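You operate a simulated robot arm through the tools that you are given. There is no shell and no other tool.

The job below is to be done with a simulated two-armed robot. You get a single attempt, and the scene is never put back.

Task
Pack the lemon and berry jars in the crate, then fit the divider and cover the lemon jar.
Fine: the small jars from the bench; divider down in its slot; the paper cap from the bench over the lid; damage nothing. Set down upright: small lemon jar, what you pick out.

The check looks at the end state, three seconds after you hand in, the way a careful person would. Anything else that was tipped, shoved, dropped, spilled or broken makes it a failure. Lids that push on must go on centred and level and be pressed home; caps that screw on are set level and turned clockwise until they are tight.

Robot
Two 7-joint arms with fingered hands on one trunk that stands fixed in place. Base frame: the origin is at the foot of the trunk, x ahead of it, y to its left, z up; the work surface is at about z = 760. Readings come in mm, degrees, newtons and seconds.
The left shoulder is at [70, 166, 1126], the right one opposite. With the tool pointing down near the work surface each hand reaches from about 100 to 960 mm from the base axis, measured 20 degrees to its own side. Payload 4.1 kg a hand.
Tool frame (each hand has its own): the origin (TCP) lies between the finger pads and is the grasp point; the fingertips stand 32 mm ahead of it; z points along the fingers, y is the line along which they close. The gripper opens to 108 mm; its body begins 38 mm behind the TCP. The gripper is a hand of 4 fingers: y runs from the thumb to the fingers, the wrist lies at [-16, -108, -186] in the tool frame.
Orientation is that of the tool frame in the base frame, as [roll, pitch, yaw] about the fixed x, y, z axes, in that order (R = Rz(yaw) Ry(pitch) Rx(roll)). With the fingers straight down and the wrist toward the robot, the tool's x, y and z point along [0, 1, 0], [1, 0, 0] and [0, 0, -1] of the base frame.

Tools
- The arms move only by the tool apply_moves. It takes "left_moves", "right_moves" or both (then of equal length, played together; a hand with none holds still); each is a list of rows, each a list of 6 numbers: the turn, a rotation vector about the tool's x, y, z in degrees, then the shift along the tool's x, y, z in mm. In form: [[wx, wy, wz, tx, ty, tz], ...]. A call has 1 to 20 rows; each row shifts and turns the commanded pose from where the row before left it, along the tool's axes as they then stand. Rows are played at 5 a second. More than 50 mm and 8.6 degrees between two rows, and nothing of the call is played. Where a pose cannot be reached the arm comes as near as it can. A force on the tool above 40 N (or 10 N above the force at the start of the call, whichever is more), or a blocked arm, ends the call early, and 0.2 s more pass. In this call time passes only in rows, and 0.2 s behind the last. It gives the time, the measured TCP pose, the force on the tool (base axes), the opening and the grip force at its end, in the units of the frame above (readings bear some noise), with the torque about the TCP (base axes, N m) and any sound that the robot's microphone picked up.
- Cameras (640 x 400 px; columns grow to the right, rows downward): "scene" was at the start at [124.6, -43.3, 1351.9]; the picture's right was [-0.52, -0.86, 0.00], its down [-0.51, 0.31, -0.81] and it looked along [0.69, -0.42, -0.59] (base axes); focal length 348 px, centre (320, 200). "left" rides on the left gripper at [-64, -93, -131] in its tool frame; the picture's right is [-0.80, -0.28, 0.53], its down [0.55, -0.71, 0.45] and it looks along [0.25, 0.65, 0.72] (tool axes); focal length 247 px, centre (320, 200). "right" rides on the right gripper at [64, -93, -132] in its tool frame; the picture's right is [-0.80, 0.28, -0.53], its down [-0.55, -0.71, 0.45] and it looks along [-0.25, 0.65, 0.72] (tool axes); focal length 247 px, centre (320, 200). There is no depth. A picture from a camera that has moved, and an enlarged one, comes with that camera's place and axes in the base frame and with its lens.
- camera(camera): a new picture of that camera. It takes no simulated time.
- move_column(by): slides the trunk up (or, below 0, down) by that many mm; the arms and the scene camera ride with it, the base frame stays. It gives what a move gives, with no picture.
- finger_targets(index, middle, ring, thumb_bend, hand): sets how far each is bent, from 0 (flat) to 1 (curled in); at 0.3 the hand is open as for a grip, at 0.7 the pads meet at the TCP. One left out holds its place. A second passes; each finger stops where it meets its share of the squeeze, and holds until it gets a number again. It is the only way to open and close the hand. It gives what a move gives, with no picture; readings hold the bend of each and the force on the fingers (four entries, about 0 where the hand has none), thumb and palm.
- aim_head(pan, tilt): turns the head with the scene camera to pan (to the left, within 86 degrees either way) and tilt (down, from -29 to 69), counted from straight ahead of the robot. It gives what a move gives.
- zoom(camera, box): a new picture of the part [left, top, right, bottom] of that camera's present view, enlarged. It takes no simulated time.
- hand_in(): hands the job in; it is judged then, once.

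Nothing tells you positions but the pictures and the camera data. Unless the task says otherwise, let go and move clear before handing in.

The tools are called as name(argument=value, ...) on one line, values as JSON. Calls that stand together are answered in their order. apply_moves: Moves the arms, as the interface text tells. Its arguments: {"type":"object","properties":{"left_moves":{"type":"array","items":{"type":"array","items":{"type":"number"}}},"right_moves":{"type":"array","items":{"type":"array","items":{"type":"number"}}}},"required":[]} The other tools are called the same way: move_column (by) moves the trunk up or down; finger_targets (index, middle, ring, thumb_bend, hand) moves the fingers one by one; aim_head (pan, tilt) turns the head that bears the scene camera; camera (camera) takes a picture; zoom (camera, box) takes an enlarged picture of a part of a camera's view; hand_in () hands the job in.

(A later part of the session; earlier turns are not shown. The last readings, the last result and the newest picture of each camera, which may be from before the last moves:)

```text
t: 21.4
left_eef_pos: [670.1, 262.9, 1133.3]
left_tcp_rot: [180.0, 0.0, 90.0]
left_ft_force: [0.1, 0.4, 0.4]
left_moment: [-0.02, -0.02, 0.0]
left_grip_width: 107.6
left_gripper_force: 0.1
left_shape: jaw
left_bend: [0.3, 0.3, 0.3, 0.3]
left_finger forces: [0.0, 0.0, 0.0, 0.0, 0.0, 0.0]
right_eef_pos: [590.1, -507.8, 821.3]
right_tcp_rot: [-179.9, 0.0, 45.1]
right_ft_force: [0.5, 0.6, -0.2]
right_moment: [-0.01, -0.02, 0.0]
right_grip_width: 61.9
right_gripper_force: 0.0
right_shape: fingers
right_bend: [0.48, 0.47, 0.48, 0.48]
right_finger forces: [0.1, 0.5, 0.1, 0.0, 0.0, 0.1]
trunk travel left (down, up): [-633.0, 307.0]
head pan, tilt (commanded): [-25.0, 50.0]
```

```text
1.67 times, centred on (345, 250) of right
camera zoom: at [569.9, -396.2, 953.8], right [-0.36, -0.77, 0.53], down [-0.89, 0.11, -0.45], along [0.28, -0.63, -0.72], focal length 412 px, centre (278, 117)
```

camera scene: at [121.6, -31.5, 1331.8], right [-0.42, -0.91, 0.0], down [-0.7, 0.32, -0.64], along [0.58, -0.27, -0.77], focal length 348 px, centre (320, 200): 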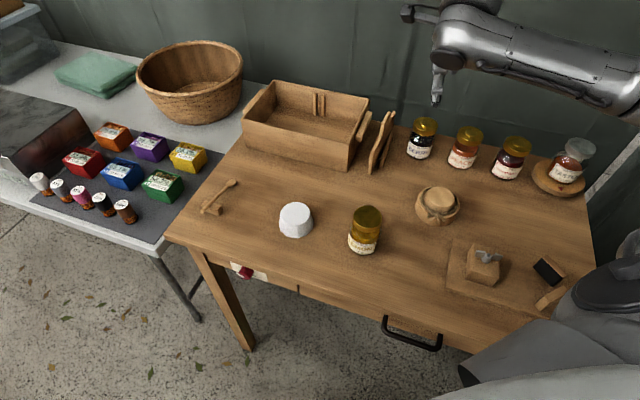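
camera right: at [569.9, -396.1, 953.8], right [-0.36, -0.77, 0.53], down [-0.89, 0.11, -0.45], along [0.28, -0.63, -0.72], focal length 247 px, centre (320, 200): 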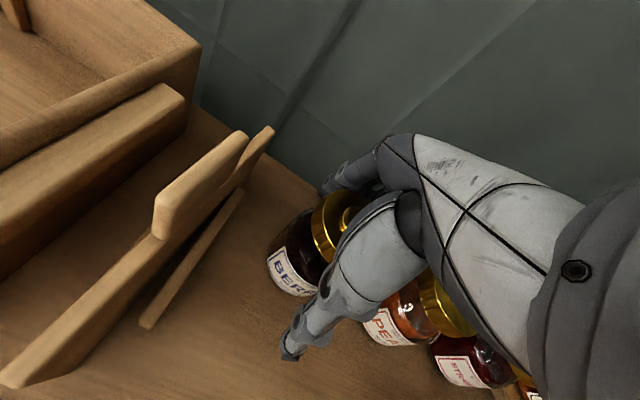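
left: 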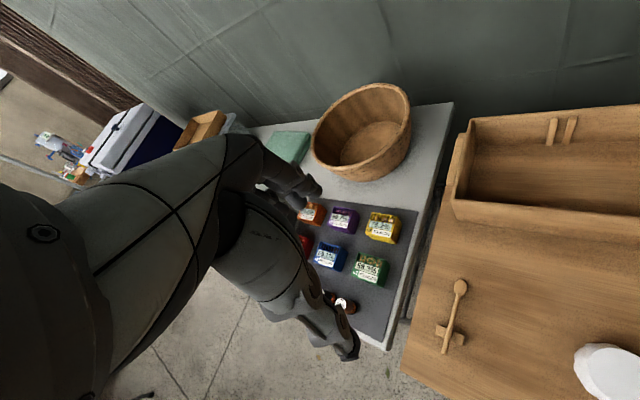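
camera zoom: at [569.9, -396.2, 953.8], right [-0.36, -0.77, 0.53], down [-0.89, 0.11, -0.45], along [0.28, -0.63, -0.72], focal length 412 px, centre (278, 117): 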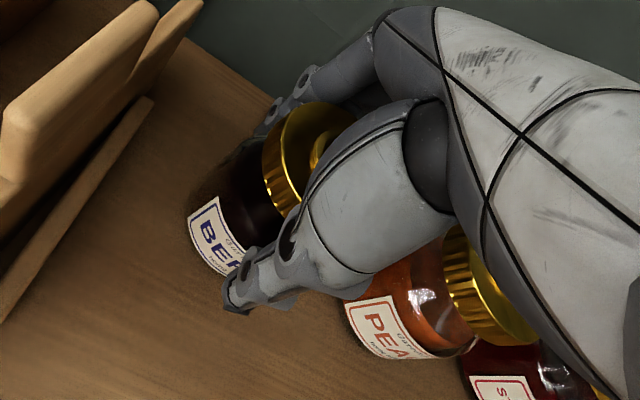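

finger_targets(hand="right", thumb_bend=0.53)

finger_targets(hand="right", index=0.53, middle=0.53, ring=0.53, thumb_bend=0.55)

zoom(camera="right", box=[230, 130, 460, 370])

```text
t: 22.4
left_eef_pos: [669.1, 262.6, 1132.2]
left_tcp_rot: [-180.0, 0.0, 90.0]
left_ft_force: [0.2, -0.4, 0.0]
left_moment: [0.03, 0.02, 0.01]
left_grip_width: 107.7
left_gripper_force: 0.1
left_shape: jaw
left_bend: [0.3, 0.3, 0.3, 0.3]
left_finger forces: [0.0, 0.0, 0.1, 0.0, 0.0, 0.0]
right_eef_pos: [588.8, -507.7, 821.8]
right_tcp_rot: [-179.9, 0.0, 45.1]
right_ft_force: [-0.7, 0.0, -0.5]
right_moment: [0.01, 0.04, 0.0]
right_grip_width: 58.0
right_gripper_force: 1.7
right_shape: fingers
right_bend: [0.48, 0.47, 0.48, 0.51]
right_finger forces: [0.4, 0.7, 0.0, 0.0, 1.9, 0.1]
trunk travel left (down, up): [-633.0, 307.0]
head pan, tilt (commanded): [-25.0, 50.0]
```

```text
t: 23.4
left_eef_pos: [669.9, 261.5, 1132.7]
left_tcp_rot: [180.0, 0.0, 89.9]
left_ft_force: [0.4, 0.6, -0.2]
left_moment: [0.04, 0.01, 0.02]
left_grip_width: 107.4
left_gripper_force: 0.0
left_shape: jaw
left_bend: [0.3, 0.3, 0.3, 0.3]
left_finger forces: [0.0, 0.0, 0.0, 0.1, 0.0, 0.0]
right_eef_pos: [589.4, -508.0, 821.5]
right_tcp_rot: [-180.0, 0.1, 45.1]
right_ft_force: [0.7, -1.5, 0.6]
right_moment: [-0.03, -0.01, 0.0]
right_grip_width: 56.3
right_gripper_force: 5.1
right_shape: fingers
right_bend: [0.5, 0.5, 0.53, 0.51]
right_finger forces: [2.4, 3.2, 0.1, 0.0, 4.7, 0.1]
trunk travel left (down, up): [-633.0, 307.0]
head pan, tilt (commanded): [-25.0, 50.0]
```

```text
1.67 times, centred on (345, 250) of right
camera zoom: at [569.9, -396.2, 953.8], right [-0.36, -0.77, 0.53], down [-0.89, 0.11, -0.45], along [0.28, -0.63, -0.72], focal length 412 px, centre (278, 117)
```

zoom: 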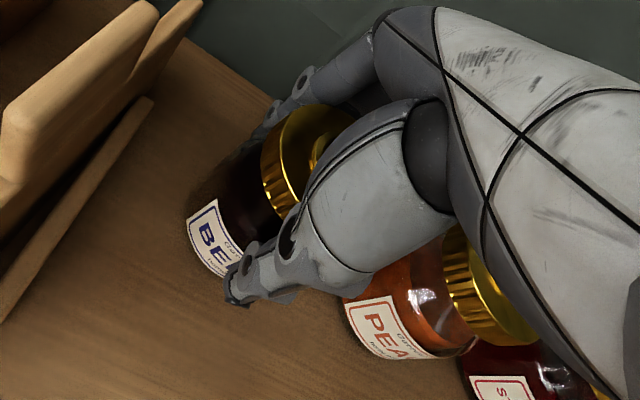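

finger_targets(hand="right", index=0.57, middle=0.57, ring=0.57, thumb_bend=0.6)

zoom(camera="right", box=[230, 130, 460, 370])

```text
t: 24.4
left_eef_pos: [668.8, 261.2, 1132.5]
left_tcp_rot: [-179.9, 0.0, 90.0]
left_ft_force: [0.1, -0.4, -0.2]
left_moment: [-0.02, 0.0, 0.03]
left_grip_width: 107.6
left_gripper_force: 0.0
left_shape: jaw
left_bend: [0.3, 0.3, 0.3, 0.3]
left_finger forces: [0.0, 0.0, 0.0, 0.0, 0.0, 0.0]
right_eef_pos: [588.9, -507.1, 822.4]
right_tcp_rot: [-179.9, 0.0, 45.1]
right_ft_force: [-0.3, -0.9, -0.1]
right_moment: [-0.08, -0.05, 0.01]
right_grip_width: 55.5
right_gripper_force: 9.1
right_shape: fingers
right_bend: [0.51, 0.51, 0.56, 0.51]
right_finger forces: [4.0, 5.1, 0.1, 0.0, 9.0, 0.1]
trunk travel left (down, up): [-633.0, 307.0]
head pan, tilt (commanded): [-25.0, 50.0]
```

```text
1.67 times, centred on (345, 250) of right
camera zoom: at [569.7, -396.1, 953.8], right [-0.36, -0.77, 0.53], down [-0.89, 0.11, -0.45], along [0.28, -0.63, -0.72], focal length 412 px, centre (278, 117)
```

zoom: 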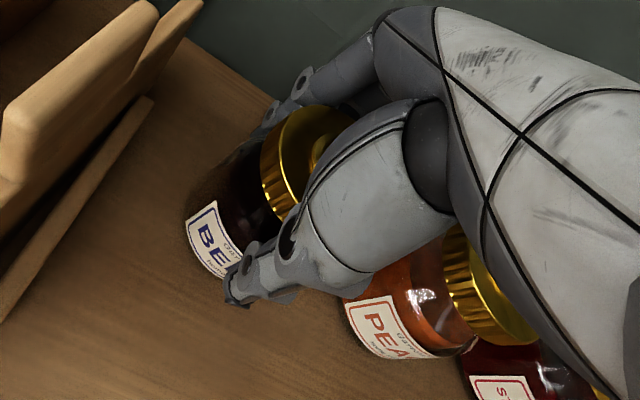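

The grip is 9 N across index, middle and thumb. I'll lift gently and check how the jar hangs.

apply_moves(right_moves=[[0, 0, 0, 0, 0, -5], [0, 0, 0, 0, 0, -8], [0, 0, 0, 0, 0, -10]])

zoom(camera="right", box=[230, 130, 460, 370])

zoom(camera="scene", box=[370, 60, 530, 190])

```text
t: 25.2
left_eef_pos: [669.2, 261.8, 1132.5]
left_tcp_rot: [179.9, 0.0, 90.0]
left_ft_force: [0.0, -0.8, 0.1]
left_moment: [0.01, 0.02, 0.01]
left_grip_width: 107.7
left_gripper_force: 0.0
left_shape: jaw
left_bend: [0.3, 0.3, 0.3, 0.3]
left_finger forces: [0.0, 0.0, 0.0, 0.1, 0.1, 0.0]
right_eef_pos: [590.3, -508.3, 843.6]
right_tcp_rot: [-179.8, 0.1, 45.3]
right_ft_force: [-0.4, -0.2, -3.2]
right_moment: [0.03, 0.0, -0.03]
right_grip_width: 55.5
right_gripper_force: 8.6
right_shape: fingers
right_bend: [0.51, 0.51, 0.56, 0.51]
right_finger forces: [3.9, 4.7, 0.2, 0.1, 8.5, 0.0]
trunk travel left (down, up): [-633.0, 307.0]
head pan, tilt (commanded): [-25.0, 50.0]
```

```text
1.67 times, centred on (345, 250) of right
camera zoom: at [570.7, -397.3, 975.6], right [-0.36, -0.77, 0.53], down [-0.89, 0.11, -0.45], along [0.28, -0.63, -0.72], focal length 412 px, centre (278, 117)
```

zoom: 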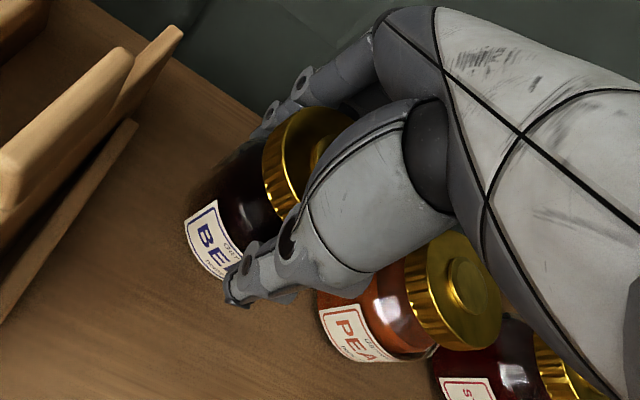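

```text
3.08 times, centred on (450, 125) of scene
camera zoom: at [120.0, -30.8, 1332.0], right [-0.42, -0.91, 0.0], down [-0.69, 0.32, -0.64], along [0.58, -0.27, -0.77], focal length 1071 px, centre (-80, 431)
```

zoom: 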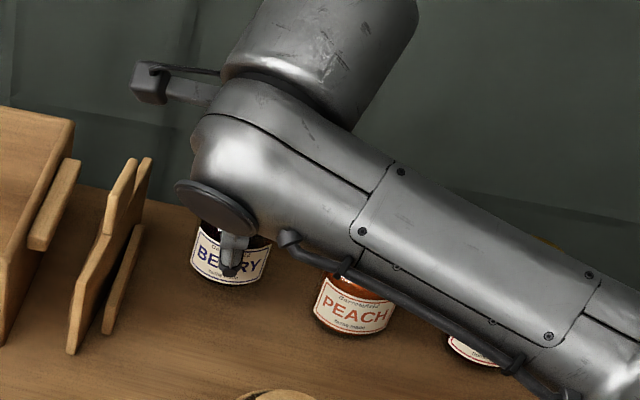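

The jar lifted cleanly with about a 3 N load. I'll raise it above the divider and crate rim and carry it over the right-hand compartment.

apply_moves(right_moves=[[0, 0, 0, 0, 0, -20], [0, 0, 0, 0, 0, -30], [0, 0, 0, 0, 0, -30], [0, 0, 0, 0, 0, -25], [0, 0, 0, 0, 0, -15]])

apply_moves(right_moves=[[0, 0, 0, 15, -2.6, 0], [0, 0, 0, 25, -4, 0], [0, 0, 0, 30, -4, 0], [0, 0, 0, 30, -4, 0], [0, 0, 0, 30, -4, 0], [0, 0, 0, 30, -4, 0], [0, 0, 0, 22, -4, 0], [0, 0, 0, 13.5, -4, 0]])

camera(camera="scene")

camera(camera="right")

camera(camera="left")

```text
t: 26.4
left_eef_pos: [671.1, 262.6, 1132.4]
left_tcp_rot: [-179.9, 0.0, 89.9]
left_ft_force: [0.0, 0.5, -1.3]
left_moment: [0.01, 0.01, 0.03]
left_grip_width: 107.5
left_gripper_force: 0.1
left_shape: jaw
left_bend: [0.3, 0.3, 0.3, 0.3]
left_finger forces: [0.0, 0.0, 0.0, 0.0, 0.0, 0.0]
right_eef_pos: [589.5, -509.6, 964.6]
right_tcp_rot: [-179.8, 0.1, 45.2]
right_ft_force: [-0.1, 0.2, -2.8]
right_moment: [0.04, 0.02, -0.02]
right_grip_width: 55.3
right_gripper_force: 8.6
right_shape: fingers
right_bend: [0.51, 0.51, 0.56, 0.52]
right_finger forces: [3.9, 4.6, 0.0, 0.1, 8.6, 0.0]
trunk travel left (down, up): [-633.0, 307.0]
head pan, tilt (commanded): [-25.0, 50.0]
```

```text
t: 28.2
left_eef_pos: [670.6, 262.5, 1132.4]
left_tcp_rot: [-180.0, 0.0, 90.0]
left_ft_force: [0.2, -0.4, -0.4]
left_moment: [0.0, 0.0, -0.01]
left_grip_width: 107.6
left_gripper_force: 0.0
left_shape: jaw
left_bend: [0.3, 0.3, 0.3, 0.3]
left_finger forces: [0.1, 0.0, 0.0, 0.0, 0.1, 0.0]
right_eef_pos: [707.1, -349.6, 965.5]
right_tcp_rot: [-179.8, 0.0, 45.1]
right_ft_force: [0.5, 1.1, -2.9]
right_moment: [0.0, 0.0, 0.02]
right_grip_width: 55.4
right_gripper_force: 8.9
right_shape: fingers
right_bend: [0.51, 0.51, 0.56, 0.52]
right_finger forces: [3.8, 4.6, 0.2, 0.0, 8.4, 0.1]
trunk travel left (down, up): [-633.0, 307.0]
head pan, tilt (commanded): [-25.0, 50.0]
```

```text
taken
camera scene: at [120.2, -30.4, 1332.0], right [-0.42, -0.91, 0.0], down [-0.69, 0.32, -0.64], along [0.58, -0.27, -0.77], focal length 348 px, centre (320, 200)
```

scene: 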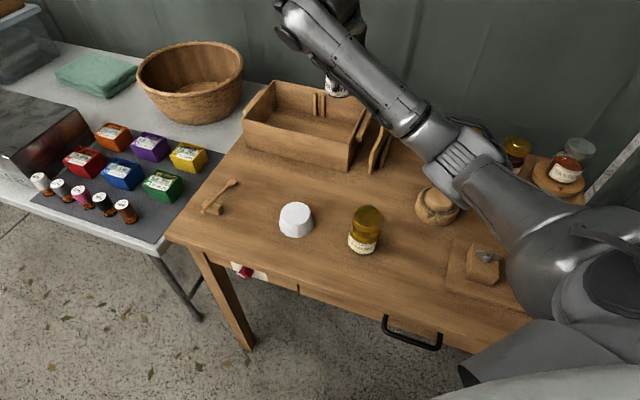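

```text
taken
camera right: at [687.5, -237.8, 1096.8], right [-0.36, -0.77, 0.53], down [-0.89, 0.11, -0.45], along [0.28, -0.63, -0.72], focal length 247 px, centre (320, 200)
```

right: 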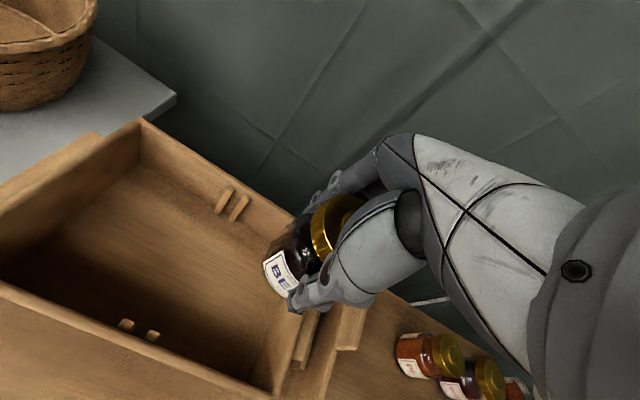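

```text
taken
camera left: at [577.5, 198.1, 1264.7], right [-0.28, -0.8, -0.53], down [-0.71, 0.55, -0.45], along [0.65, 0.25, -0.72], focal length 247 px, centre (320, 200)
```

left: 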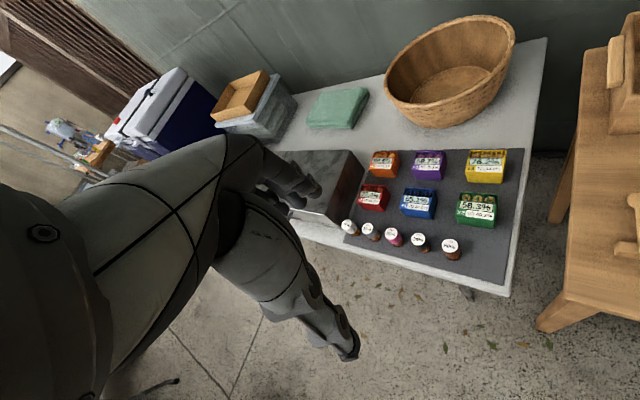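

zoom(camera="right", box=[90, 110, 390, 400])

zoom(camera="right", box=[190, 160, 290, 250])

zoom(camera="right", box=[90, 290, 190, 380])

zoom(camera="scene", box=[230, 40, 400, 180])

```text
1.38 times, centred on (240, 255) of right
camera zoom: at [687.5, -237.8, 1096.8], right [-0.36, -0.77, 0.53], down [-0.89, 0.11, -0.45], along [0.28, -0.63, -0.72], focal length 341 px, centre (430, 124)
```

zoom: 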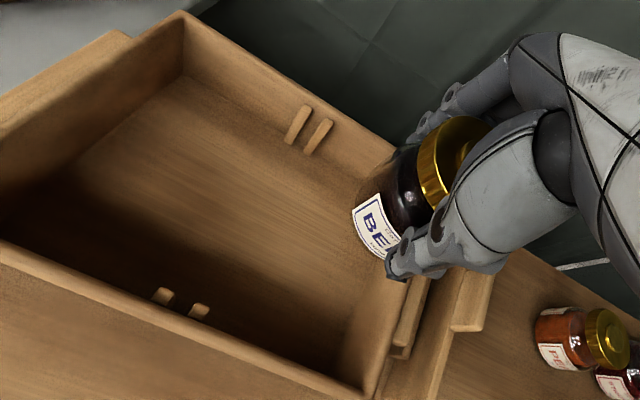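

```text
4.44 times, centred on (240, 205) of right
camera zoom: at [687.5, -237.8, 1096.8], right [-0.36, -0.77, 0.53], down [-0.89, 0.11, -0.45], along [0.28, -0.63, -0.72], focal length 1098 px, centre (676, 178)
```

zoom: 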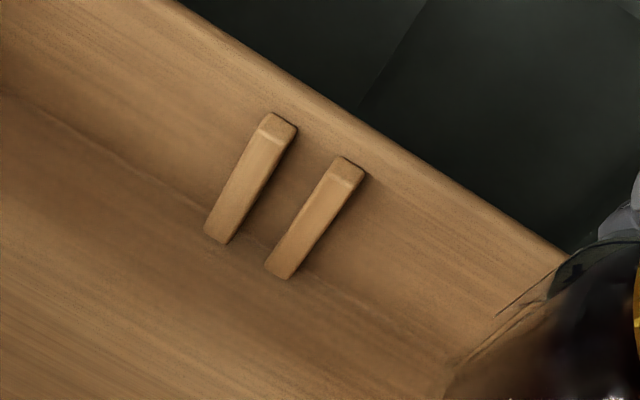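

```text
4.44 times, centred on (140, 335) of right
camera zoom: at [687.5, -237.8, 1096.8], right [-0.36, -0.77, 0.53], down [-0.89, 0.11, -0.45], along [0.28, -0.63, -0.72], focal length 1098 px, centre (1120, -400)
```

zoom: 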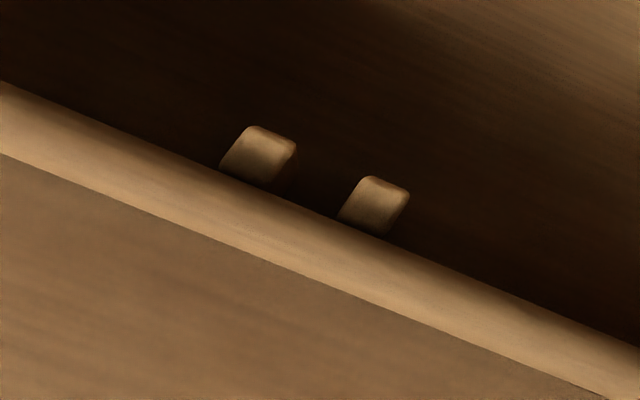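

```text
2.86 times, centred on (315, 110) of scene
camera zoom: at [120.2, -30.4, 1332.0], right [-0.42, -0.91, 0.0], down [-0.69, 0.32, -0.64], along [0.58, -0.27, -0.77], focal length 995 px, centre (334, 457)
```

zoom: 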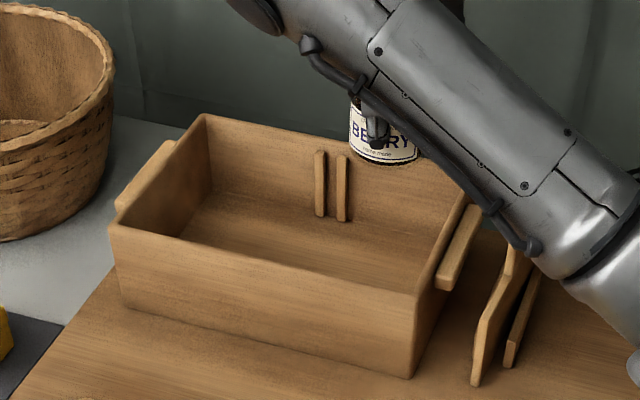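

The slot's midline works out near (759, -296.5) at 45°, with the ribs reaching from about z 767 to 839. The berry jar is about 74 mm to the right of the slot, so I'll lower it to just above the crate floor.

apply_moves(right_moves=[[0, 0, 0, 0.5, 0, 15], [0, 0, 0, 1, 0, 20], [0, 0, 0, 0, 0, 20], [0, 0, 0, 0, 0, 20], [0, 0, 0, 0, 0, 20], [0, 0, 0, 0, 0, 15], [0, 0, 0, 0, 0, 12], [0, 0, 0, 0, 0, 6]])

camera(camera="right")

camera(camera="scene")

```text
t: 30.0
left_eef_pos: [669.6, 262.5, 1132.7]
left_tcp_rot: [179.9, -0.1, 90.0]
left_ft_force: [0.3, 0.6, 0.3]
left_moment: [0.04, -0.02, 0.0]
left_grip_width: 107.7
left_gripper_force: 0.1
left_shape: jaw
left_bend: [0.3, 0.3, 0.3, 0.3]
left_finger forces: [0.0, 0.1, 0.1, 0.0, 0.0, 0.1]
right_eef_pos: [707.6, -348.5, 836.6]
right_tcp_rot: [-179.9, 0.0, 45.0]
right_ft_force: [-0.5, 0.0, -2.3]
right_moment: [-0.02, -0.01, 0.03]
right_grip_width: 55.4
right_gripper_force: 8.4
right_shape: fingers
right_bend: [0.51, 0.51, 0.56, 0.52]
right_finger forces: [3.9, 4.5, 0.1, 0.0, 8.5, 0.0]
trunk travel left (down, up): [-633.0, 307.0]
head pan, tilt (commanded): [-25.0, 50.0]
```

```text
taken
camera right: at [688.4, -236.2, 968.1], right [-0.36, -0.77, 0.53], down [-0.89, 0.11, -0.45], along [0.28, -0.63, -0.72], focal length 247 px, centre (320, 200)
```

right: 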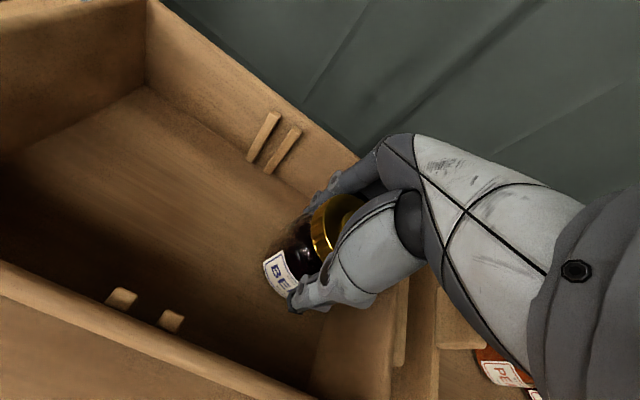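

```text
taken
camera scene: at [120.1, -30.9, 1332.0], right [-0.42, -0.91, 0.0], down [-0.69, 0.32, -0.64], along [0.58, -0.27, -0.77], focal length 348 px, centre (320, 200)
```

scene: 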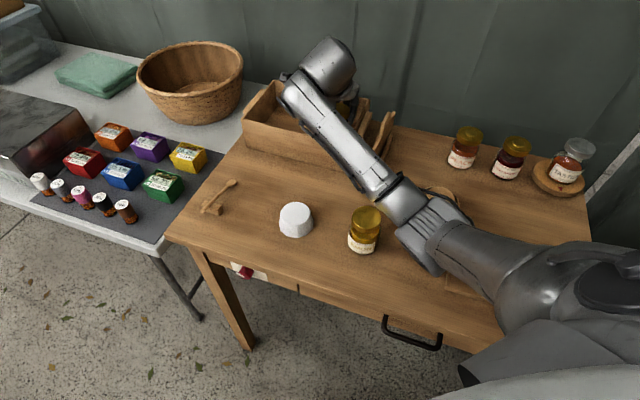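

The elbow looks close to the brown cap, so I'll check the clearance before going lower.

zoom(camera="scene", box=[360, 150, 520, 290])

aim_head(pan=-40, tilt=45)

camera(camera="scene")

```text
2.86 times, centred on (440, 220) of scene
camera zoom: at [120.1, -30.9, 1332.0], right [-0.42, -0.91, 0.0], down [-0.69, 0.32, -0.64], along [0.58, -0.27, -0.77], focal length 995 px, centre (-23, 143)
```

zoom: 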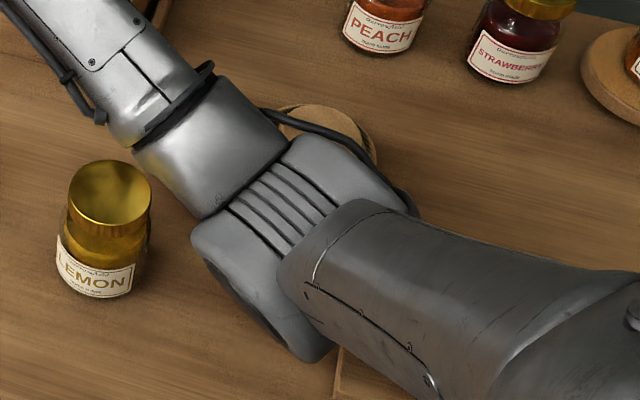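

```text
t: 30.8
left_eef_pos: [668.7, 262.2, 1131.8]
left_tcp_rot: [180.0, 0.0, 90.0]
left_ft_force: [0.1, 0.1, -0.5]
left_moment: [-0.02, 0.0, -0.02]
left_grip_width: 107.5
left_gripper_force: 0.0
left_shape: jaw
left_bend: [0.3, 0.3, 0.3, 0.3]
left_finger forces: [0.1, 0.0, 0.0, 0.0, 0.1, 0.0]
right_eef_pos: [708.2, -348.0, 836.4]
right_tcp_rot: [-179.8, 0.1, 45.1]
right_ft_force: [-0.6, -0.5, -3.0]
right_moment: [0.04, -0.01, 0.02]
right_grip_width: 55.4
right_gripper_force: 8.7
right_shape: fingers
right_bend: [0.51, 0.51, 0.56, 0.52]
right_finger forces: [3.9, 4.7, 0.1, 0.0, 8.3, 0.0]
trunk travel left (down, up): [-633.0, 307.0]
head pan, tilt (commanded): [-40.0, 45.0]
```

```text
taken
camera scene: at [112.6, -50.5, 1338.9], right [-0.64, -0.77, 0.0], down [-0.54, 0.45, -0.71], along [0.54, -0.45, -0.71], focal length 348 px, centre (320, 200)
```

scene: 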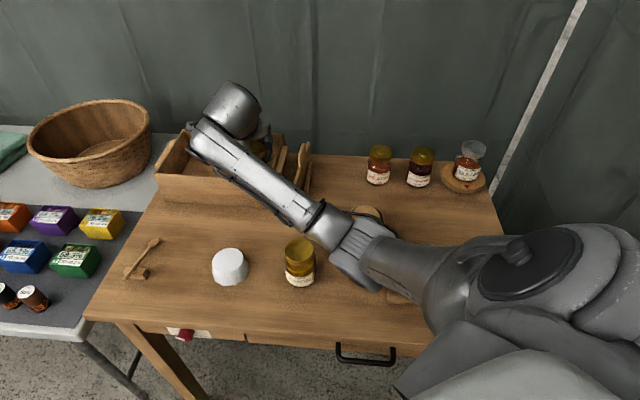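

The elbow sits low between the lemon jar and the brown cap. I'll raise the trunk 100 mm to lift it clear, then lower the berry jar again.

move_column(by=100)

apply_moves(right_moves=[[0, 0, 0, 0, 0, 15], [0, 0, 0, 0, 0, 20], [0, 0, 0, 0, 0, 20], [0, 0, 0, 0, 0, 20], [0, 0, 0, 0, 0, 15], [0, 0, 0, 0, 0, 10]])

camera(camera="scene")

camera(camera="right")

```text
t: 32.1
left_eef_pos: [670.9, 262.9, 1232.3]
left_tcp_rot: [-179.9, 0.0, 90.1]
left_ft_force: [-0.5, 0.0, 0.3]
left_moment: [-0.01, 0.0, -0.01]
left_grip_width: 107.8
left_gripper_force: 0.1
left_shape: jaw
left_bend: [0.3, 0.3, 0.3, 0.3]
left_finger forces: [0.0, 0.1, 0.0, 0.0, 0.1, 0.1]
right_eef_pos: [708.3, -346.7, 935.2]
right_tcp_rot: [-179.8, -0.1, 45.1]
right_ft_force: [0.7, 0.0, -2.5]
right_moment: [0.01, -0.01, 0.01]
right_grip_width: 55.7
right_gripper_force: 9.0
right_shape: fingers
right_bend: [0.51, 0.51, 0.56, 0.52]
right_finger forces: [3.8, 4.6, 0.1, 0.0, 8.3, 0.1]
trunk travel left (down, up): [-733.0, 207.0]
head pan, tilt (commanded): [-40.0, 45.0]
```

```text
t: 33.5
left_eef_pos: [670.1, 262.8, 1231.8]
left_tcp_rot: [-180.0, 0.1, 90.0]
left_ft_force: [0.4, -1.1, 0.3]
left_moment: [-0.02, 0.02, -0.02]
left_grip_width: 107.7
left_gripper_force: 0.1
left_shape: jaw
left_bend: [0.3, 0.3, 0.3, 0.3]
left_finger forces: [0.0, 0.0, 0.0, 0.1, 0.0, 0.0]
right_eef_pos: [706.2, -347.1, 834.3]
right_tcp_rot: [-179.9, 0.0, 45.1]
right_ft_force: [-0.6, 0.6, -4.0]
right_moment: [0.0, -0.03, 0.03]
right_grip_width: 55.3
right_gripper_force: 8.4
right_shape: fingers
right_bend: [0.51, 0.51, 0.56, 0.52]
right_finger forces: [3.9, 4.6, 0.1, 0.1, 8.3, 0.0]
trunk travel left (down, up): [-733.0, 207.0]
head pan, tilt (commanded): [-40.0, 45.0]
```

```text
taken
camera scene: at [112.7, -50.5, 1438.9], right [-0.64, -0.77, 0.0], down [-0.54, 0.45, -0.71], along [0.54, -0.45, -0.71], focal length 348 px, centre (320, 200)
```

scene: 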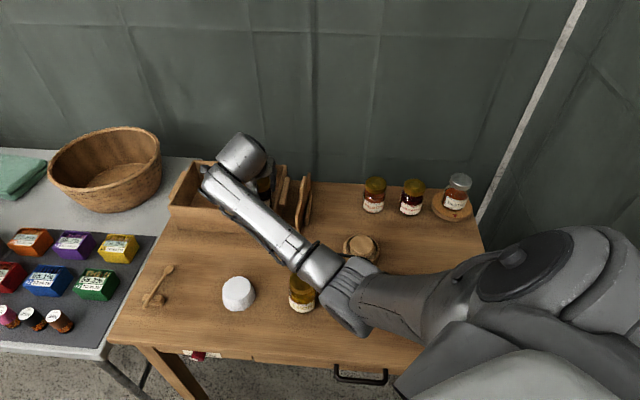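

```text
taken
camera right: at [687.6, -236.2, 967.2], right [-0.36, -0.77, 0.53], down [-0.89, 0.11, -0.45], along [0.28, -0.63, -0.72], focal length 247 px, centre (320, 200)
```

right: 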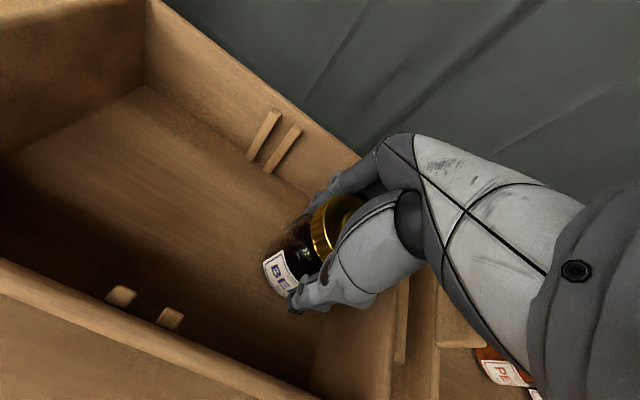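

Now I'll lower it slowly until the load comes off the hand.

apply_moves(right_moves=[[0, 0, 0, 0, 0, 1.5], [0, 0, 0, 0, 0, 1.5], [0, 0, 0, 0, 0, 1]])

apply_moves(right_moves=[[0, 0, 0, 0, 0, 1], [0, 0, 0, 0, 0, 1]])

```text
t: 34.3
left_eef_pos: [669.1, 261.4, 1233.2]
left_tcp_rot: [180.0, 0.0, 89.9]
left_ft_force: [0.9, 1.1, 0.6]
left_moment: [-0.04, 0.02, -0.01]
left_grip_width: 107.8
left_gripper_force: 0.2
left_shape: jaw
left_bend: [0.3, 0.3, 0.3, 0.3]
left_finger forces: [0.0, 0.0, 0.0, 0.1, 0.0, 0.0]
right_eef_pos: [706.9, -347.4, 831.8]
right_tcp_rot: [-179.8, 0.0, 45.1]
right_ft_force: [-0.2, 0.1, -2.9]
right_moment: [0.0, 0.04, 0.0]
right_grip_width: 55.2
right_gripper_force: 8.5
right_shape: fingers
right_bend: [0.51, 0.51, 0.56, 0.52]
right_finger forces: [3.9, 4.6, 0.1, 0.0, 8.2, 0.1]
trunk travel left (down, up): [-733.0, 207.0]
head pan, tilt (commanded): [-40.0, 45.0]
```

```text
t: 34.9
left_eef_pos: [668.6, 262.6, 1233.6]
left_tcp_rot: [-180.0, 0.0, 90.0]
left_ft_force: [-0.4, 0.6, 0.1]
left_moment: [-0.01, 0.0, 0.0]
left_grip_width: 107.8
left_gripper_force: 0.0
left_shape: jaw
left_bend: [0.3, 0.3, 0.3, 0.3]
left_finger forces: [0.0, 0.0, 0.0, 0.0, 0.1, 0.0]
right_eef_pos: [707.7, -347.1, 829.7]
right_tcp_rot: [-179.9, 0.0, 45.0]
right_ft_force: [1.2, 0.7, -0.4]
right_moment: [-0.07, -0.06, 0.01]
right_grip_width: 55.2
right_gripper_force: 8.7
right_shape: fingers
right_bend: [0.51, 0.51, 0.56, 0.52]
right_finger forces: [4.2, 4.8, 0.1, 0.0, 8.6, 0.1]
trunk travel left (down, up): [-733.0, 207.0]
head pan, tilt (commanded): [-40.0, 45.0]
```

The load is now carried by the crate floor, which puts the floor at about z 768. I'll release the jar.

apply_moves(right_moves=[[0, 0, 0, 0, 0, 0.7]])

finger_targets(hand="right", index=0.47, middle=0.47, ring=0.47, thumb_bend=0.47)

finger_targets(hand="right", index=0.41, middle=0.41, ring=0.41, thumb_bend=0.41)

camera(camera="right")

```text
t: 35.3
left_eef_pos: [669.7, 262.4, 1232.8]
left_tcp_rot: [-180.0, 0.0, 90.0]
left_ft_force: [-1.3, -1.0, -0.1]
left_moment: [0.0, 0.03, 0.03]
left_grip_width: 107.7
left_gripper_force: 0.1
left_shape: jaw
left_bend: [0.3, 0.3, 0.3, 0.3]
left_finger forces: [0.1, 0.0, 0.1, 0.0, 0.0, 0.0]
right_eef_pos: [706.8, -347.2, 830.4]
right_tcp_rot: [179.9, 0.0, 45.0]
right_ft_force: [1.4, 1.4, 1.6]
right_moment: [-0.07, -0.11, 0.04]
right_grip_width: 55.1
right_gripper_force: 8.7
right_shape: fingers
right_bend: [0.51, 0.51, 0.56, 0.52]
right_finger forces: [4.3, 5.0, 0.0, 0.0, 8.7, 0.0]
trunk travel left (down, up): [-733.0, 207.0]
head pan, tilt (commanded): [-40.0, 45.0]
```

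```text
t: 36.3
left_eef_pos: [670.0, 262.1, 1233.2]
left_tcp_rot: [180.0, -0.1, 90.0]
left_ft_force: [-0.6, 0.6, 0.7]
left_moment: [-0.01, -0.02, 0.0]
left_grip_width: 107.7
left_gripper_force: 0.0
left_shape: jaw
left_bend: [0.3, 0.3, 0.3, 0.3]
left_finger forces: [0.0, 0.1, 0.1, 0.1, 0.0, 0.0]
right_eef_pos: [706.7, -347.9, 829.8]
right_tcp_rot: [-179.9, 0.0, 45.1]
right_ft_force: [0.1, 0.5, -0.4]
right_moment: [-0.01, -0.02, 0.01]
right_grip_width: 63.4
right_gripper_force: 0.1
right_shape: fingers
right_bend: [0.47, 0.47, 0.47, 0.47]
right_finger forces: [0.0, 0.0, 0.0, 0.1, 0.1, 0.0]
trunk travel left (down, up): [-733.0, 207.0]
head pan, tilt (commanded): [-40.0, 45.0]
```

```text
t: 37.3
left_eef_pos: [669.7, 262.4, 1232.3]
left_tcp_rot: [-180.0, 0.0, 90.0]
left_ft_force: [0.1, -0.2, -0.7]
left_moment: [0.02, -0.01, -0.02]
left_grip_width: 107.7
left_gripper_force: 0.1
left_shape: jaw
left_bend: [0.3, 0.3, 0.3, 0.3]
left_finger forces: [0.1, 0.0, 0.1, 0.0, 0.1, 0.0]
right_eef_pos: [707.5, -348.0, 829.4]
right_tcp_rot: [-179.9, 0.0, 45.1]
right_ft_force: [0.6, -0.6, -0.5]
right_moment: [0.01, -0.04, -0.01]
right_grip_width: 79.4
right_gripper_force: 0.0
right_shape: fingers
right_bend: [0.41, 0.41, 0.41, 0.41]
right_finger forces: [0.1, 0.1, 0.0, 0.1, 0.0, 0.0]
trunk travel left (down, up): [-733.0, 207.0]
head pan, tilt (commanded): [-40.0, 45.0]
```

```text
taken
camera right: at [687.6, -235.7, 961.8], right [-0.36, -0.77, 0.53], down [-0.89, 0.11, -0.45], along [0.28, -0.63, -0.72], focal length 247 px, centre (320, 200)
```

right: 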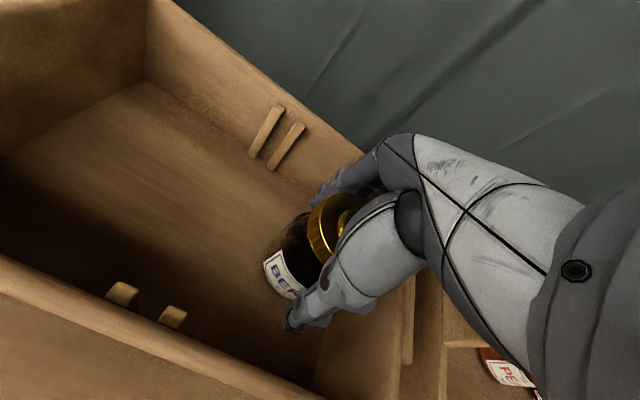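

The jar is standing free and upright. I'll lift the right hand straight up.

apply_moves(right_moves=[[0, 0, 0, 0, 0, -10], [0, 0, 0, 0, 0, -20], [0, 0, 0, 0, 0, -30], [0, 0, 0, 0, 0, -30], [0, 0, 0, 0, 0, -30], [0, 0, 0, 0, 0, -20]])

camera(camera="right")

```text
t: 38.7
left_eef_pos: [670.0, 262.3, 1232.7]
left_tcp_rot: [-180.0, 0.0, 90.0]
left_ft_force: [0.0, -0.6, -1.0]
left_moment: [-0.01, 0.0, 0.01]
left_grip_width: 107.6
left_gripper_force: 0.2
left_shape: jaw
left_bend: [0.3, 0.3, 0.3, 0.3]
left_finger forces: [0.0, 0.0, 0.0, 0.0, 0.1, 0.0]
right_eef_pos: [706.3, -346.8, 969.9]
right_tcp_rot: [-179.9, 0.0, 45.1]
right_ft_force: [0.8, 0.3, 0.2]
right_moment: [-0.02, 0.0, 0.05]
right_grip_width: 79.6
right_gripper_force: 0.0
right_shape: fingers
right_bend: [0.41, 0.41, 0.41, 0.41]
right_finger forces: [0.0, 0.1, 0.1, 0.0, 0.1, 0.0]
trunk travel left (down, up): [-733.0, 207.0]
head pan, tilt (commanded): [-40.0, 45.0]
```

```text
taken
camera right: at [686.4, -234.8, 1101.9], right [-0.36, -0.77, 0.53], down [-0.89, 0.11, -0.45], along [0.28, -0.63, -0.72], focal length 247 px, centre (320, 200)
```

right: 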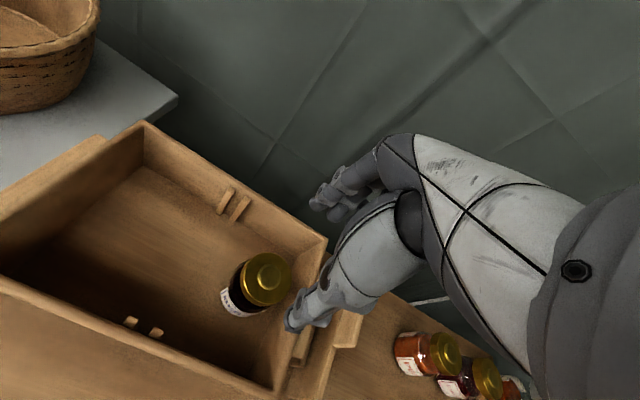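

The berry jar is packed and upright. I'll move the right arm back to its side and bring the left arm in for the lemon jar.

apply_moves(right_moves=[[0, 0, 0, -25, 4, -5], [0, 0, 0, -32, 6, -5], [0, 0, 0, -35, 7, -5], [0, 0, 0, -35, 7, -5], [0, 0, 0, -35, 7, -5], [0, 0, 0, -35, 7, -5], [0, 0, 0, -35, 6, -5], [0, 0, 0, -25, 4, -5]])

apply_moves(left_moves=[[0, 0, 7.5, 0, 0, 0], [0, 0, 7.5, 0, 0, 0], [0, 0, 7.5, 0, 0, 0], [0, 0, 7.5, 0, 0, 0], [0, 0, 7.5, 0, 0, 0], [0, 0, 7.5, 0, 0, 0]])

camera(camera="scene")

```text
t: 40.5
left_eef_pos: [668.3, 262.0, 1233.5]
left_tcp_rot: [180.0, -0.1, 90.0]
left_ft_force: [-0.4, 0.6, 0.2]
left_moment: [0.01, -0.01, -0.01]
left_grip_width: 107.6
left_gripper_force: 0.1
left_shape: jaw
left_bend: [0.3, 0.3, 0.3, 0.3]
left_finger forces: [0.1, 0.0, 0.0, 0.0, 0.1, 0.1]
right_eef_pos: [560.7, -562.9, 1010.4]
right_tcp_rot: [-179.8, 0.1, 45.1]
right_ft_force: [-0.1, -0.1, 0.1]
right_moment: [0.02, 0.0, 0.01]
right_grip_width: 79.4
right_gripper_force: 0.0
right_shape: fingers
right_bend: [0.41, 0.41, 0.41, 0.41]
right_finger forces: [0.0, 0.1, 0.0, 0.0, 0.1, 0.1]
trunk travel left (down, up): [-733.0, 207.0]
head pan, tilt (commanded): [-40.0, 45.0]
```

```text
t: 41.9
left_eef_pos: [670.1, 262.3, 1233.0]
left_tcp_rot: [179.9, 0.0, 67.5]
left_ft_force: [0.3, -0.7, 0.6]
left_moment: [0.04, 0.02, 0.01]
left_grip_width: 107.8
left_gripper_force: 0.0
left_shape: jaw
left_bend: [0.3, 0.3, 0.3, 0.3]
left_finger forces: [0.0, 0.1, 0.1, 0.0, 0.0, 0.0]
left hand out of reach, approached as far as the arm can: row 4, 5, 6
right_eef_pos: [561.2, -562.7, 1010.5]
right_tcp_rot: [-179.9, 0.0, 45.1]
right_ft_force: [0.1, -0.3, 0.7]
right_moment: [-0.02, 0.0, -0.01]
right_grip_width: 79.3
right_gripper_force: 0.0
right_shape: fingers
right_bend: [0.41, 0.41, 0.41, 0.41]
right_finger forces: [0.0, 0.1, 0.1, 0.0, 0.1, 0.1]
trunk travel left (down, up): [-733.0, 207.0]
head pan, tilt (commanded): [-40.0, 45.0]
```

```text
taken
camera scene: at [112.2, -50.1, 1438.9], right [-0.64, -0.77, 0.0], down [-0.54, 0.45, -0.71], along [0.54, -0.45, -0.71], focal length 348 px, centre (320, 200)
```

scene: 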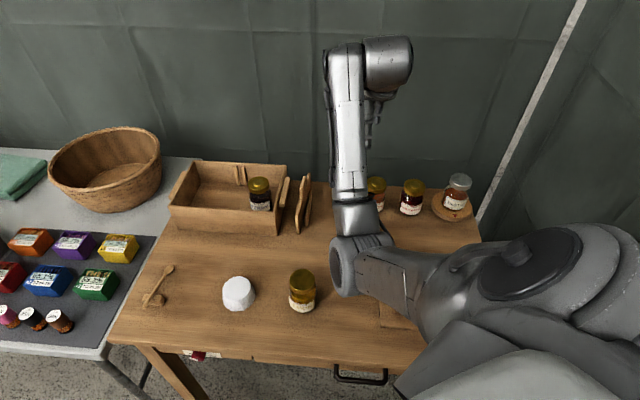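

The right elbow hangs over the brown cap, so I'll park the right hand higher and further out. After that I'll test the left arm's reach toward the lemon jar.

apply_moves(right_moves=[[0, 0, 0, -17, 5, -26], [0, 0, 0, -17, 5, -26], [0, 0, 0, -17, 5, -26], [0, 0, 0, -17, 5, -26], [0, 0, 0, -17, 5, -26], [0, 0, 0, -17, 5, -20]])

apply_moves(left_moves=[[0, 0, 0, -35, -10, 10], [0, 0, 0, -35, -10, 10], [0, 0, 0, -35, -10, 10], [0, 0, 0, -35, -10, 10], [0, 0, 0, -35, -10, 10], [0, 0, 0, -35, -10, 10], [0, 0, 0, -35, -10, 10], [0, 0, 0, -35, -10, 10]])

camera(camera="scene")

```text
t: 43.3
left_eef_pos: [669.7, 261.6, 1233.6]
left_tcp_rot: [-180.0, -0.2, 67.5]
left_ft_force: [0.3, -0.2, -0.6]
left_moment: [0.02, 0.01, 0.01]
left_grip_width: 107.6
left_gripper_force: 0.1
left_shape: jaw
left_bend: [0.3, 0.3, 0.3, 0.3]
left_finger forces: [0.1, 0.2, 0.0, 0.0, 0.0, 0.0]
right_eef_pos: [508.6, -657.4, 1158.7]
right_tcp_rot: [-179.8, 0.0, 45.1]
right_ft_force: [-0.6, 0.2, 0.2]
right_moment: [0.0, -0.04, 0.01]
right_grip_width: 79.5
right_gripper_force: 0.1
right_shape: fingers
right_bend: [0.41, 0.41, 0.41, 0.41]
right_finger forces: [0.0, 0.1, 0.1, 0.0, 0.0, 0.0]
trunk travel left (down, up): [-733.0, 207.0]
head pan, tilt (commanded): [-40.0, 45.0]
```

```text
t: 45.1
left_eef_pos: [487.7, 32.3, 1153.5]
left_tcp_rot: [180.0, -0.1, 67.6]
left_ft_force: [0.2, -0.5, -0.1]
left_moment: [0.0, 0.01, 0.03]
left_grip_width: 107.7
left_gripper_force: 0.0
left_shape: jaw
left_bend: [0.3, 0.3, 0.3, 0.3]
left_finger forces: [0.1, 0.0, 0.1, 0.0, 0.1, 0.0]
right_eef_pos: [509.1, -657.6, 1157.5]
right_tcp_rot: [-179.7, -0.2, 45.1]
right_ft_force: [-0.2, -0.6, -0.1]
right_moment: [0.01, 0.03, 0.0]
right_grip_width: 79.2
right_gripper_force: 0.1
right_shape: fingers
right_bend: [0.41, 0.41, 0.41, 0.41]
right_finger forces: [0.0, 0.0, 0.0, 0.0, 0.1, 0.1]
trunk travel left (down, up): [-733.0, 207.0]
head pan, tilt (commanded): [-40.0, 45.0]
```

```text
taken
camera scene: at [112.2, -52.2, 1438.9], right [-0.64, -0.77, 0.0], down [-0.54, 0.46, -0.71], along [0.54, -0.45, -0.71], focal length 348 px, centre (320, 200)
```

scene: 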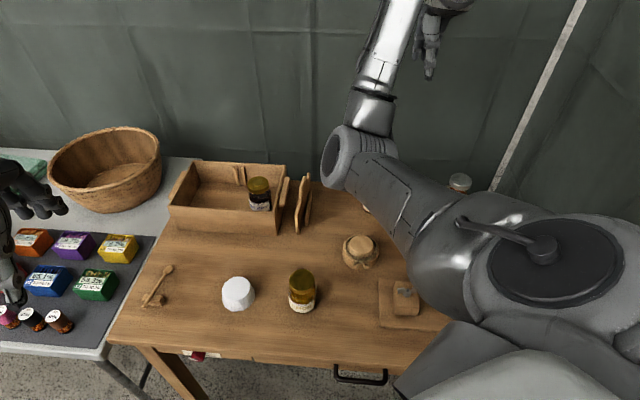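

Both arms are clear. I'll lower the trunk back and bring the left hand over the lemon jar.

move_column(by=-100)

apply_moves(left_moves=[[0, 0, 0, -37.4, 6.3, 10], [0, 0, 0, -37.4, 6.3, 10], [0, 0, 0, -37.4, 6.3, 10], [0, 0, 0, -37.4, 6.3, 10], [0, 0, 0, -37.4, 6.3, 10], [0, 0, 0, -37.4, 6.3, 10], [0, 0, 0, -37.4, 6.3, 10], [0, 0, 0, -37.4, 6.3, 10]])

apply_moves(left_moves=[[0, 0, 7.5, 0, 0, 0], [0, 0, 7.5, 0, 0, 0], [0, 0, 7.5, 0, 0, 0]])

camera(camera="left")

camera(camera="scene")

```text
t: 46.4
left_eef_pos: [487.4, 34.2, 1054.7]
left_tcp_rot: [180.0, 0.1, 67.4]
left_ft_force: [0.5, 0.4, 0.5]
left_moment: [0.01, 0.0, 0.0]
left_grip_width: 107.9
left_gripper_force: 0.1
left_shape: jaw
left_bend: [0.3, 0.3, 0.3, 0.3]
left_finger forces: [0.0, 0.0, 0.0, 0.0, 0.1, 0.0]
right_eef_pos: [510.1, -656.6, 1059.4]
right_tcp_rot: [-179.9, 0.1, 45.1]
right_ft_force: [-0.3, -0.4, 0.7]
right_moment: [0.01, 0.0, 0.0]
right_grip_width: 79.2
right_gripper_force: 0.0
right_shape: fingers
right_bend: [0.41, 0.41, 0.41, 0.41]
right_finger forces: [0.1, 0.1, 0.0, 0.0, 0.0, 0.0]
trunk travel left (down, up): [-633.0, 307.0]
head pan, tilt (commanded): [-40.0, 45.0]
```

```text
t: 48.2
left_eef_pos: [419.7, -263.8, 973.2]
left_tcp_rot: [-180.0, -0.2, 67.4]
left_ft_force: [-0.5, -0.3, -0.2]
left_moment: [0.03, 0.0, 0.02]
left_grip_width: 107.4
left_gripper_force: 0.0
left_shape: jaw
left_bend: [0.3, 0.3, 0.3, 0.3]
left_finger forces: [0.1, 0.1, 0.0, 0.0, 0.0, 0.1]
right_eef_pos: [507.4, -658.8, 1058.0]
right_tcp_rot: [-179.8, -0.1, 45.0]
right_ft_force: [0.0, -0.3, -0.1]
right_moment: [0.04, -0.03, 0.0]
right_grip_width: 79.2
right_gripper_force: 0.1
right_shape: fingers
right_bend: [0.41, 0.41, 0.41, 0.41]
right_finger forces: [0.1, 0.0, 0.0, 0.0, 0.0, 0.0]
trunk travel left (down, up): [-633.0, 307.0]
head pan, tilt (commanded): [-40.0, 45.0]
```

```text
t: 49.0
left_eef_pos: [421.3, -260.9, 973.6]
left_tcp_rot: [180.0, 0.0, 44.8]
left_ft_force: [-0.1, 0.4, -0.6]
left_moment: [-0.01, 0.02, 0.0]
left_grip_width: 107.7
left_gripper_force: 0.0
left_shape: jaw
left_bend: [0.3, 0.3, 0.3, 0.3]
left_finger forces: [0.0, 0.0, 0.1, 0.0, 0.0, 0.1]
right_eef_pos: [509.8, -656.8, 1058.4]
right_tcp_rot: [-179.8, 0.0, 45.1]
right_ft_force: [0.4, 0.6, 0.6]
right_moment: [-0.03, 0.0, -0.01]
right_grip_width: 79.1
right_gripper_force: 0.1
right_shape: fingers
right_bend: [0.41, 0.41, 0.41, 0.41]
right_finger forces: [0.1, 0.1, 0.1, 0.0, 0.0, 0.0]
trunk travel left (down, up): [-633.0, 307.0]
head pan, tilt (commanded): [-40.0, 45.0]
```

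```text
taken
camera left: at [309.5, -240.9, 1105.7], right [-0.76, -0.36, -0.53], down [-0.11, 0.89, -0.45], along [0.64, -0.28, -0.72], focal length 247 px, centre (320, 200)
```

left: 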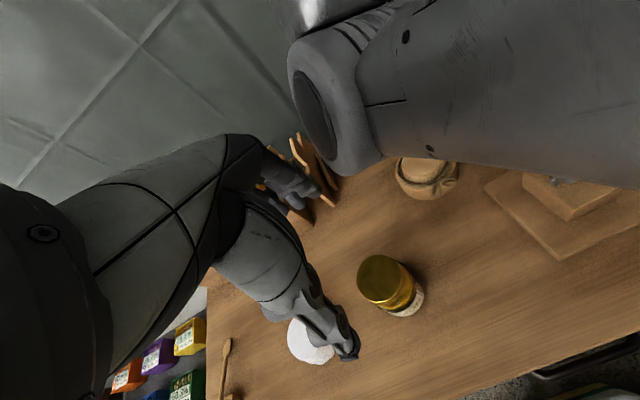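

```text
taken
camera scene: at [112.5, -49.8, 1338.9], right [-0.64, -0.77, 0.0], down [-0.54, 0.45, -0.71], along [0.54, -0.45, -0.71], focal length 348 px, centre (320, 200)
```

scene: 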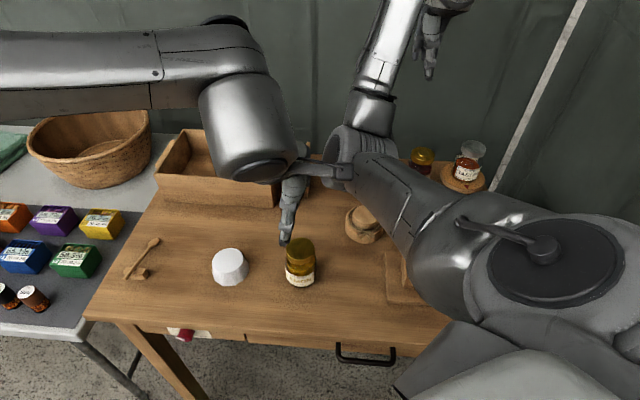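

The left hand is over the lemon jar, but the right elbow is uncomfortably close. I'll back the left hand off, then swing the right arm outward. I need that yaw for the divider anyway.

apply_moves(left_moves=[[0, 0, 0, 30, 0, 0], [0, 0, 0, 40, 0, 0], [0, 0, 0, 30, 0, 0]])

apply_moves(right_moves=[[0, 0, -7.5, -5, 0, 0], [0, 0, -7.5, -5, 0, 0], [0, 0, -7.5, -5, 0, 0], [0, 0, -7.5, -5, 0, 0], [0, 0, -7.5, -5, 0, 0], [0, 0, -7.5, -5, 0, 0]])

camera(camera="scene")

```text
t: 49.8
left_eef_pos: [491.8, -189.8, 973.9]
left_tcp_rot: [-180.0, 0.0, 45.0]
left_ft_force: [0.3, 1.3, -0.3]
left_moment: [0.01, -0.04, -0.02]
left_grip_width: 107.6
left_gripper_force: 0.1
left_shape: jaw
left_bend: [0.3, 0.3, 0.3, 0.3]
left_finger forces: [0.1, 0.0, 0.0, 0.0, 0.0, 0.0]
right_eef_pos: [508.2, -656.1, 1058.3]
right_tcp_rot: [-179.9, -0.1, 45.0]
right_ft_force: [-0.3, 0.7, 0.3]
right_moment: [-0.01, 0.0, 0.0]
right_grip_width: 79.6
right_gripper_force: 0.1
right_shape: fingers
right_bend: [0.41, 0.41, 0.41, 0.41]
right_finger forces: [0.0, 0.0, 0.1, 0.0, 0.0, 0.1]
trunk travel left (down, up): [-633.0, 307.0]
head pan, tilt (commanded): [-40.0, 45.0]
```

```text
t: 51.2
left_eef_pos: [490.8, -190.6, 974.5]
left_tcp_rot: [-179.9, -0.1, 44.9]
left_ft_force: [-0.6, 0.0, 0.4]
left_moment: [-0.02, -0.02, 0.02]
left_grip_width: 107.4
left_gripper_force: 0.0
left_shape: jaw
left_bend: [0.3, 0.3, 0.3, 0.3]
left_finger forces: [0.1, 0.0, 0.0, 0.0, 0.1, 0.0]
right_eef_pos: [495.7, -684.8, 1059.2]
right_tcp_rot: [179.9, -0.1, 90.2]
right_ft_force: [0.0, -0.6, -0.3]
right_moment: [-0.04, -0.02, 0.01]
right_grip_width: 79.1
right_gripper_force: 0.1
right_shape: fingers
right_bend: [0.41, 0.41, 0.41, 0.41]
right_finger forces: [0.0, 0.0, 0.1, 0.0, 0.0, 0.0]
trunk travel left (down, up): [-633.0, 307.0]
head pan, tilt (commanded): [-40.0, 45.0]
```

```text
taken
camera scene: at [111.8, -50.8, 1338.9], right [-0.64, -0.77, 0.0], down [-0.54, 0.45, -0.71], along [0.54, -0.45, -0.71], focal length 348 px, centre (320, 200)
```

scene: 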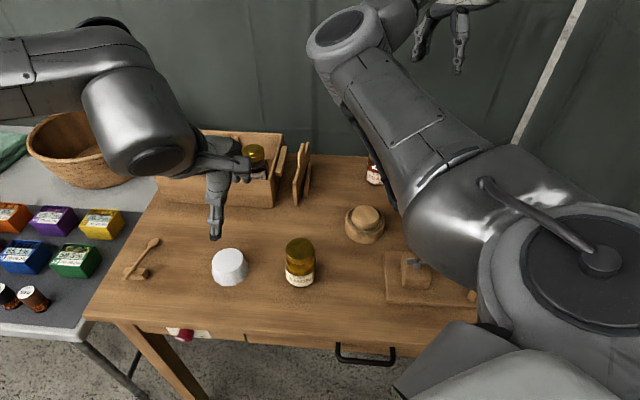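

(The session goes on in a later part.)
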